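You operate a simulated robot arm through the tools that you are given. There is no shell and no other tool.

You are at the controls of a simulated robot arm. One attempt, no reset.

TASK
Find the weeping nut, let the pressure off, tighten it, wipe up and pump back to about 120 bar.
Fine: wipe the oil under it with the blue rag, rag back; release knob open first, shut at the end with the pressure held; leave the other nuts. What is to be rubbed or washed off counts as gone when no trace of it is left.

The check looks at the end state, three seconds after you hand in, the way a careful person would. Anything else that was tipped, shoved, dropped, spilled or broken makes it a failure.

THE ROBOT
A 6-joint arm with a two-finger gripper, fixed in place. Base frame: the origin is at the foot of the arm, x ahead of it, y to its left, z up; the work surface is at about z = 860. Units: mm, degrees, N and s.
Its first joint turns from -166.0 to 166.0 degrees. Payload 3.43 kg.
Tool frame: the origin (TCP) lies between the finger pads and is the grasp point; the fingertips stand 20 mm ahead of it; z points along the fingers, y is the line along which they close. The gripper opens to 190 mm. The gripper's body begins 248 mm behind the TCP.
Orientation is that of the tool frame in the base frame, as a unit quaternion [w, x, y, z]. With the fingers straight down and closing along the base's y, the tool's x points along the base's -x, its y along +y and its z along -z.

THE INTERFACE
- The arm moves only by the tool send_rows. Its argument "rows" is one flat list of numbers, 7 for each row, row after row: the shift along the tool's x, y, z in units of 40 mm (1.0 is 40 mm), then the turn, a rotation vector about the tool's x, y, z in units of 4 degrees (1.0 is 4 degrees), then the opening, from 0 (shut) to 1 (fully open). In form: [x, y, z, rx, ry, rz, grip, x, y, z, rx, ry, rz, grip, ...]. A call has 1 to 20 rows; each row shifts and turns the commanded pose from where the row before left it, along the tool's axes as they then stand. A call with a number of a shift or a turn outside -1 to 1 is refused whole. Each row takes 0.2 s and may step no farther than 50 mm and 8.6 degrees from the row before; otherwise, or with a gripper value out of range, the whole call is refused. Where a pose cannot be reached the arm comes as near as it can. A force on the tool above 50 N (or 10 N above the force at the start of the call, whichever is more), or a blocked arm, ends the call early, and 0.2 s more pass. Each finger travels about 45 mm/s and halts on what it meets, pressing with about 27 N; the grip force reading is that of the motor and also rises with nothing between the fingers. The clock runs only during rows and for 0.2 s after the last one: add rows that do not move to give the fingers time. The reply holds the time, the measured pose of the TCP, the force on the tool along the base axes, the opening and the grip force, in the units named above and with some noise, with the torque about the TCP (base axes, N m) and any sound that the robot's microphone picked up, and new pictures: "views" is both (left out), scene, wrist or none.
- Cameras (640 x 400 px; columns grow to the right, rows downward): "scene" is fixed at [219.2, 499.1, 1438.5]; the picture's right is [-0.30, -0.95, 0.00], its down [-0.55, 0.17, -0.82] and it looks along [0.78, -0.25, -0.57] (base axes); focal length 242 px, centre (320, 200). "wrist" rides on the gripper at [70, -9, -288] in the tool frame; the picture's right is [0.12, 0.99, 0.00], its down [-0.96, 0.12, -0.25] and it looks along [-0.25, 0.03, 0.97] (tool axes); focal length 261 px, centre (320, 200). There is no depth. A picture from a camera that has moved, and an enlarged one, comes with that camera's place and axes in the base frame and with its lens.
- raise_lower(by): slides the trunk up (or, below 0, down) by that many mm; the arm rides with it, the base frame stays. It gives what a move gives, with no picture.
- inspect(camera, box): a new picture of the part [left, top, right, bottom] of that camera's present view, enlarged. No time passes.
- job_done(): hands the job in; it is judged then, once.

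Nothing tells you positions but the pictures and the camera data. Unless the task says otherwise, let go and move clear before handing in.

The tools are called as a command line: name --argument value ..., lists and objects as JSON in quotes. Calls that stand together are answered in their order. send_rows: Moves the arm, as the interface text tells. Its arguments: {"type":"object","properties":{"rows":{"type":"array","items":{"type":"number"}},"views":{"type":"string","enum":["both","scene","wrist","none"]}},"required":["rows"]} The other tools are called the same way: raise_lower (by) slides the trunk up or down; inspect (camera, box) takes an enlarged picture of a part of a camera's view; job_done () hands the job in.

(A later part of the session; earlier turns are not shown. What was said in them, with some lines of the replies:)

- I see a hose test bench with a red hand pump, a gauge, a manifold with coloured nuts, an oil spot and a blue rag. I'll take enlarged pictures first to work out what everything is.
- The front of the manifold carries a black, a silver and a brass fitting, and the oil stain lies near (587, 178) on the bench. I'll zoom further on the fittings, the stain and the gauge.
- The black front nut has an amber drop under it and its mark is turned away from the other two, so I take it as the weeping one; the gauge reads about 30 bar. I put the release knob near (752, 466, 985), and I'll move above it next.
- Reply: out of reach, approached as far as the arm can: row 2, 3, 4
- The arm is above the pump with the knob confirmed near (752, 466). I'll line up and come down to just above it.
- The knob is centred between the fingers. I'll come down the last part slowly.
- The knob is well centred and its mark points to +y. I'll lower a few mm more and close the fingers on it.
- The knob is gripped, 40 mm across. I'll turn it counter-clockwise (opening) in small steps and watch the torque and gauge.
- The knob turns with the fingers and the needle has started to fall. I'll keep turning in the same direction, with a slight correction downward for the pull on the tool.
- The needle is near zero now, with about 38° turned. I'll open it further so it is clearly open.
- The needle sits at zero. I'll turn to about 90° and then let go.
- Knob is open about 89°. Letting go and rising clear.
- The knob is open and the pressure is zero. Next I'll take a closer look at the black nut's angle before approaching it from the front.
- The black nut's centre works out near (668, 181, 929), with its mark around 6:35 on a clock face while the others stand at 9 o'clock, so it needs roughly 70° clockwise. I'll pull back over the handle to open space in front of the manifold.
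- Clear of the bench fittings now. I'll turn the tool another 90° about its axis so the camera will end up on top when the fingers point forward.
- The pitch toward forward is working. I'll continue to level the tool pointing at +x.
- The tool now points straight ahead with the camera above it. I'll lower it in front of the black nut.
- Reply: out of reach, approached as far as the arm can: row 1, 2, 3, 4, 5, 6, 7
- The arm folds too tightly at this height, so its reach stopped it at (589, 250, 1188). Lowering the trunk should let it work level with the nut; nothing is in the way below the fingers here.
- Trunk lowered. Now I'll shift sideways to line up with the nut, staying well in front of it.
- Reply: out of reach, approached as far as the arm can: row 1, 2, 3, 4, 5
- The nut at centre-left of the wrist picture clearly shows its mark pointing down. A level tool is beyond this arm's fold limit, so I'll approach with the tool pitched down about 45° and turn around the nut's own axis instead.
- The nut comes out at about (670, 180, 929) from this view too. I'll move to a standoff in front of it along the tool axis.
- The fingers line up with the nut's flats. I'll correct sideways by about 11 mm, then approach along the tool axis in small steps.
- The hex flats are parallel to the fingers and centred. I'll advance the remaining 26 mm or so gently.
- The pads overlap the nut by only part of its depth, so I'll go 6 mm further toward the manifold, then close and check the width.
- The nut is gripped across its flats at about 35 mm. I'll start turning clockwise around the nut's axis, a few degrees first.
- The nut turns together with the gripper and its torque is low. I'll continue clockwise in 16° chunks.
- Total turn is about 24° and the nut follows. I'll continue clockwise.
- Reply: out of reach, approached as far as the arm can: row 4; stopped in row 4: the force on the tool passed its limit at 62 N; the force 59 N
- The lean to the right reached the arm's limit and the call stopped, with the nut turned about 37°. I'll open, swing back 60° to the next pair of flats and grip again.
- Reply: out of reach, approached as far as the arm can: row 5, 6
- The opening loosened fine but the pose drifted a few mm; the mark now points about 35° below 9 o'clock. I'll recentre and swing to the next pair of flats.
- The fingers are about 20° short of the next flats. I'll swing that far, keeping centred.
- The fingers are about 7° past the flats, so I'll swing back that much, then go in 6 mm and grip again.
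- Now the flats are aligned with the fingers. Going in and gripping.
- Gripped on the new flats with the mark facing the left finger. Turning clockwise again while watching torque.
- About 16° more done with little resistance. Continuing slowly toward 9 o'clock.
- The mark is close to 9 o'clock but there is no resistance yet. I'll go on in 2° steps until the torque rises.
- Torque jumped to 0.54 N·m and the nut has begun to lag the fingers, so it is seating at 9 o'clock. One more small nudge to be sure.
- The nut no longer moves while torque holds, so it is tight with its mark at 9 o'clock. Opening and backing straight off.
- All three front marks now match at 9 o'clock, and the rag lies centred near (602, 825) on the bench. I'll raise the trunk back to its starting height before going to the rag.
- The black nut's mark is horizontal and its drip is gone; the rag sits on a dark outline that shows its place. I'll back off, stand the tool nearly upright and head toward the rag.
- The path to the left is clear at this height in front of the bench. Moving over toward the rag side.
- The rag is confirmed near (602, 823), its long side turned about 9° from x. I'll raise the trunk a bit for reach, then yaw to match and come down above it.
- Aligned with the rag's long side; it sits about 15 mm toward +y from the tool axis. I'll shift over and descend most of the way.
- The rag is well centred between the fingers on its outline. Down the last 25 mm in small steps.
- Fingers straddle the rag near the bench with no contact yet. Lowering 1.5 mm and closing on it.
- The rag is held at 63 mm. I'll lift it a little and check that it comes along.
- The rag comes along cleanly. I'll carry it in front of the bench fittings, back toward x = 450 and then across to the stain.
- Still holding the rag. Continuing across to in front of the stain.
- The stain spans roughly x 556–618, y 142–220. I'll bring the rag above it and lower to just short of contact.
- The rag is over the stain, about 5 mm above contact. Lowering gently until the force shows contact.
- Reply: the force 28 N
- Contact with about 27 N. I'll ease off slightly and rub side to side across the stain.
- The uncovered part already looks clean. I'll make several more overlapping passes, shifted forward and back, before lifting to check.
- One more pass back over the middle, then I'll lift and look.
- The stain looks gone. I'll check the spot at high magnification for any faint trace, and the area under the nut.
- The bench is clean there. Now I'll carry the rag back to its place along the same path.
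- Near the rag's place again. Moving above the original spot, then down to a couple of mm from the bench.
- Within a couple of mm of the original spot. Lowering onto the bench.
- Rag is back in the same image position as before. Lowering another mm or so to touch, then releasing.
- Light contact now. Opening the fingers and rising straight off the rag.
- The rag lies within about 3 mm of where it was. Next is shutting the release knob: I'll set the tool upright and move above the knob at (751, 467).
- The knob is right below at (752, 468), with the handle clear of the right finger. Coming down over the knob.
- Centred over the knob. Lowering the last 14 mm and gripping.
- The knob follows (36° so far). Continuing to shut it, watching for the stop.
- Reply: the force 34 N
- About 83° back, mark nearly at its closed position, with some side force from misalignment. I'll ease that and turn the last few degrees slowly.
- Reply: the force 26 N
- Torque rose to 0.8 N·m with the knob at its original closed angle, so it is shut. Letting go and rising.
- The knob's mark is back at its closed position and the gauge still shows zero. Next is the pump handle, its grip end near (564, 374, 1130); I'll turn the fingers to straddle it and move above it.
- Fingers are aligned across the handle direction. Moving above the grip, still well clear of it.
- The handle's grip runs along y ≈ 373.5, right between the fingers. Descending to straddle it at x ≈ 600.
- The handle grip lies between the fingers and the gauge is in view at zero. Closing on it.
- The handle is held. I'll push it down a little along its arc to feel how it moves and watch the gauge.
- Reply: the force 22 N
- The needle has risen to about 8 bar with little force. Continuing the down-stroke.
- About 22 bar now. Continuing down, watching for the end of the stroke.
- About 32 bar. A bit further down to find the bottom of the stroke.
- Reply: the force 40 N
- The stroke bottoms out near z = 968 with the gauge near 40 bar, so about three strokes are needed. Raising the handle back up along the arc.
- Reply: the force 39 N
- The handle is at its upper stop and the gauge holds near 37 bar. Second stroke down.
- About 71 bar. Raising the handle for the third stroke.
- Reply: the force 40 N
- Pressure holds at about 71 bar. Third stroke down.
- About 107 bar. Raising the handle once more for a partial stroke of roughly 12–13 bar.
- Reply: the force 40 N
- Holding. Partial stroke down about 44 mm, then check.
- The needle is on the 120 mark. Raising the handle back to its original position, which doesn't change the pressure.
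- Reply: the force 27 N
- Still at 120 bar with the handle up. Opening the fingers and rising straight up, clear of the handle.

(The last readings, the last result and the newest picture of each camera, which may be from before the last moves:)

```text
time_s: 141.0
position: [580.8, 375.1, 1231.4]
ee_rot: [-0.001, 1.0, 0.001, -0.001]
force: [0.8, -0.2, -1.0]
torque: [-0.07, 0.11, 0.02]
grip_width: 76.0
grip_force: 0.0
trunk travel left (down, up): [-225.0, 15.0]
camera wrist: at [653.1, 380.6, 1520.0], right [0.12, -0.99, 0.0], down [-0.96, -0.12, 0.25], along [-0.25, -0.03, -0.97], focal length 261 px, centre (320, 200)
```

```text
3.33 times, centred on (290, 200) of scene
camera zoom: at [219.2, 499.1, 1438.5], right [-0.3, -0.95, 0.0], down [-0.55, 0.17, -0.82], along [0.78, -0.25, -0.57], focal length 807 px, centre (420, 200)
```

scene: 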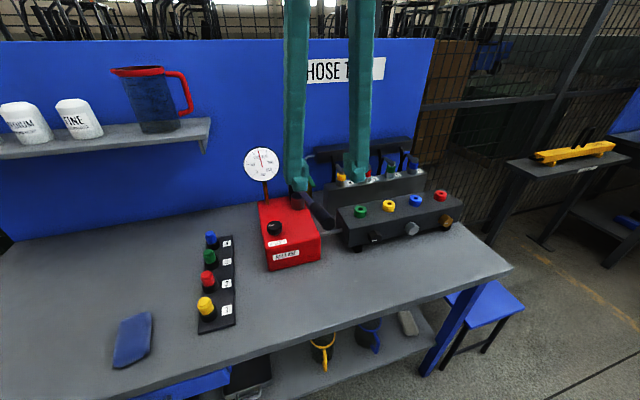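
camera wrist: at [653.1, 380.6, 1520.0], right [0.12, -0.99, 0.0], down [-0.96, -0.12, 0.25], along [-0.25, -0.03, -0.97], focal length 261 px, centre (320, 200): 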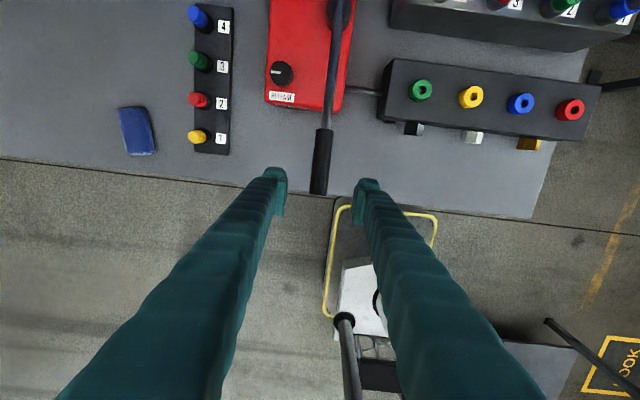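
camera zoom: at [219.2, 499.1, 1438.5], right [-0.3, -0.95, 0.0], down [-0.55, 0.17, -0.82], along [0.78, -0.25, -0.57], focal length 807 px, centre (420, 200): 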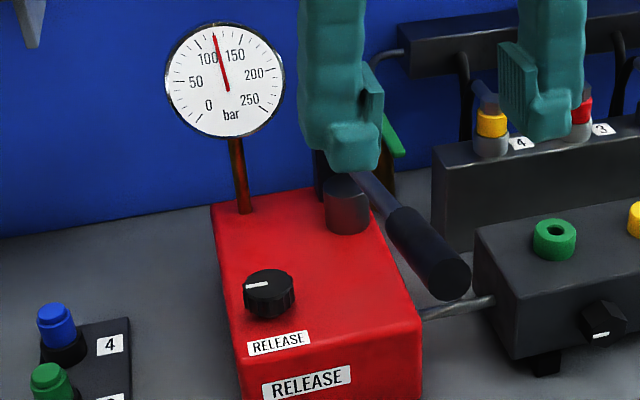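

The gauge holds at 120 bar and the handle stayed up. I'll move the arm clear, let a few seconds pass and check everything for new drips.

send_rows --rows '[-0.8, 0, -0.2, 0, 0, 0, 0.4, -0.8, 0, -0.2, 0, 0, 0, 0.4, -0.8, 0, 0, 0, 0, 0, 0.4, -0.5, 0, 0, 0, 0, 0, 0.4, 0, 0, 0, 0, 0, 0, 0.4, 0, 0, 0, 0, 0, 0, 0.4, 0, 0, 0, 0, 0, 0, 0.4, 0, 0, 0, 0, 0, 0, 0.4, 0, 0, 0, 0, 0, 0, 0.4, 0, 0, 0, 0, 0, 0, 0.4, 0, 0, 0, 0, 0, 0, 0.4, 0, 0, 0, 0, 0, 0, 0.4, 0, 0, 0, 0, 0, 0, 0.4, 0, 0, 0, 0, 0, 0, 0.4, 0, 0, 0, 0, 0, 0, 0.4, 0, 0, 0, 0, 0, 0, 0.4, 0, 0, 0, 0, 0, 0, 0.4, 0, 0, 0, 0, 0, 0, 0.4]'

inspect --camera "scene" --box '[240, 140, 290, 190]'

inspect --camera "scene" --box '[340, 200, 470, 290]'

inspect --camera "scene" --box '[362, 224, 388, 248]'

inspect --camera "scene" --box '[90, 300, 180, 380]'

inspect --camera "scene" --box '[230, 130, 350, 280]'

```text
time_s: 144.8
position: [466.0, 375.2, 1248.6]
ee_rot: [-0.002, 1.0, 0.002, 0.0]
force: [0.1, -0.6, 0.4]
torque: [0.03, 0.03, 0.0]
grip_width: 75.9
grip_force: 0.1
trunk travel left (down, up): [-225.0, 15.0]
camera wrist: at [535.3, 381.5, 1537.8], right [0.12, -0.99, 0.0], down [-0.96, -0.12, 0.25], along [-0.25, -0.03, -0.97], focal length 261 px, centre (320, 200)
```

scene: 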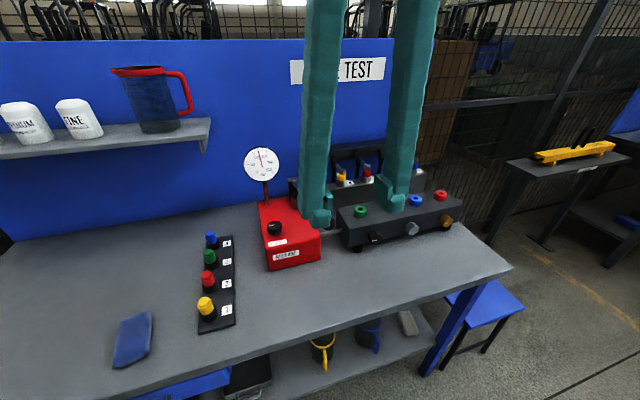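
wrist: 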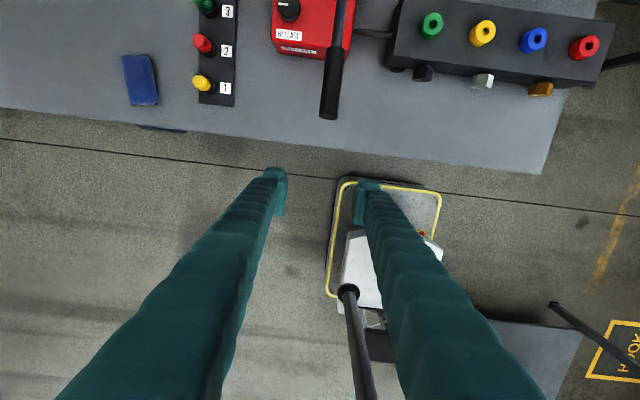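

```text
8.00 times, centred on (265, 165) of scene
camera zoom: at [219.2, 499.1, 1438.5], right [-0.3, -0.95, 0.0], down [-0.55, 0.17, -0.82], along [0.78, -0.25, -0.57], focal length 1937 px, centre (760, 480)
```

zoom: 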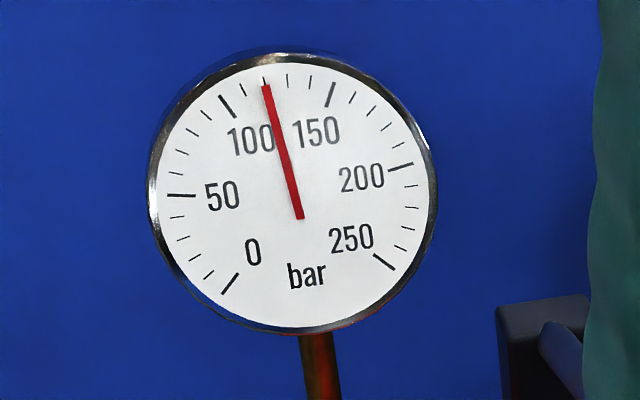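

```text
4.44 times, centred on (405, 245) of scene
camera zoom: at [219.2, 499.1, 1438.5], right [-0.3, -0.95, 0.0], down [-0.55, 0.17, -0.82], along [0.78, -0.25, -0.57], focal length 1076 px, centre (-58, 0)
```

zoom: 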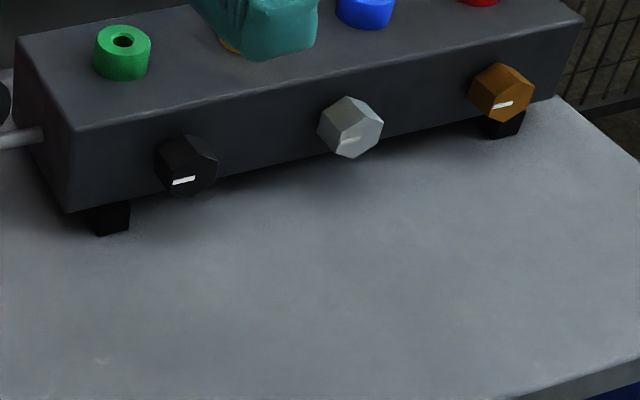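

```text
16.00 times, centred on (375, 236) of scene
camera zoom: at [219.2, 499.1, 1438.5], right [-0.3, -0.95, 0.0], down [-0.55, 0.17, -0.82], along [0.78, -0.25, -0.57], focal length 3874 px, centre (-560, -376)
```

zoom: 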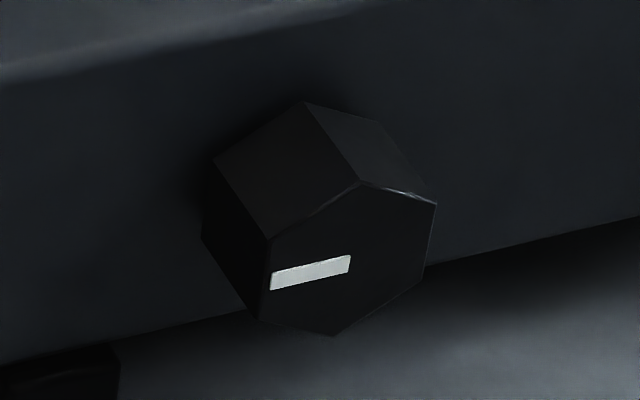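

```text
5.00 times, centred on (135, 340) of scene
camera zoom: at [219.2, 499.1, 1438.5], right [-0.3, -0.95, 0.0], down [-0.55, 0.17, -0.82], along [0.78, -0.25, -0.57], focal length 1211 px, centre (1245, -500)
```

zoom: 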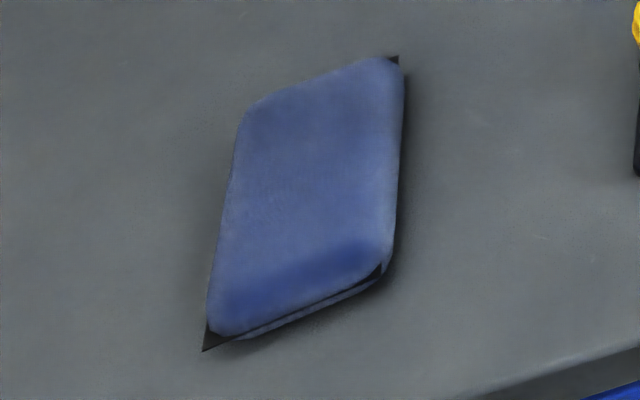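

```text
2.67 times, centred on (290, 205) of scene
camera zoom: at [219.2, 499.1, 1438.5], right [-0.3, -0.95, 0.0], down [-0.55, 0.17, -0.82], along [0.78, -0.25, -0.57], focal length 646 px, centre (400, 187)
```

zoom: 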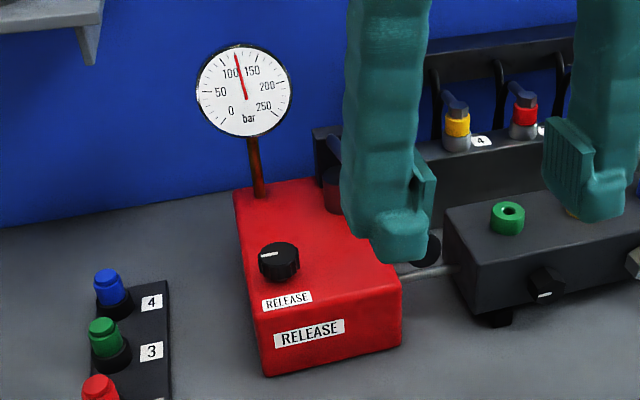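

Everything checks out:

- **Nut:** the black nut's mark is level with the other two, and there is no new drip.
- **Bench:** the oil is wiped up with no trace left.
- **Rag:** it is back within about 3 mm of where it was.
- **Knob and pressure:** the release knob is shut and the gauge stays at 120 bar.

The gripper is empty and the arm is clear, so I'm handing in.

job_done

```text
The job is handed in.
```

I've handed the job in. At my last check the gauge read 120 bar and had held there for several seconds.

- **Weeping nut:** It was the black front nut, which had an oil drop under it and its mark turned away from the other two. I opened the release knob and let the pressure fall to zero. Then I turned the nut clockwise until it stopped, with its mark in line with the others. No new drip showed at 120 bar.
- **Oil:** I wiped the bench with the blue rag, and close-up pictures showed no trace left.
- **Rag:** It is back in its place, within about 3 mm of where it started.
- **Release knob:** It is shut firmly against its stop, at its original closed angle.
- **Pump:** It took three full strokes and one partial stroke. The handle is back up where it was.

I did not touch the silver and brass nuts. The arm is clear with the gripper empty. The trunk is 50 mm higher than at the start.
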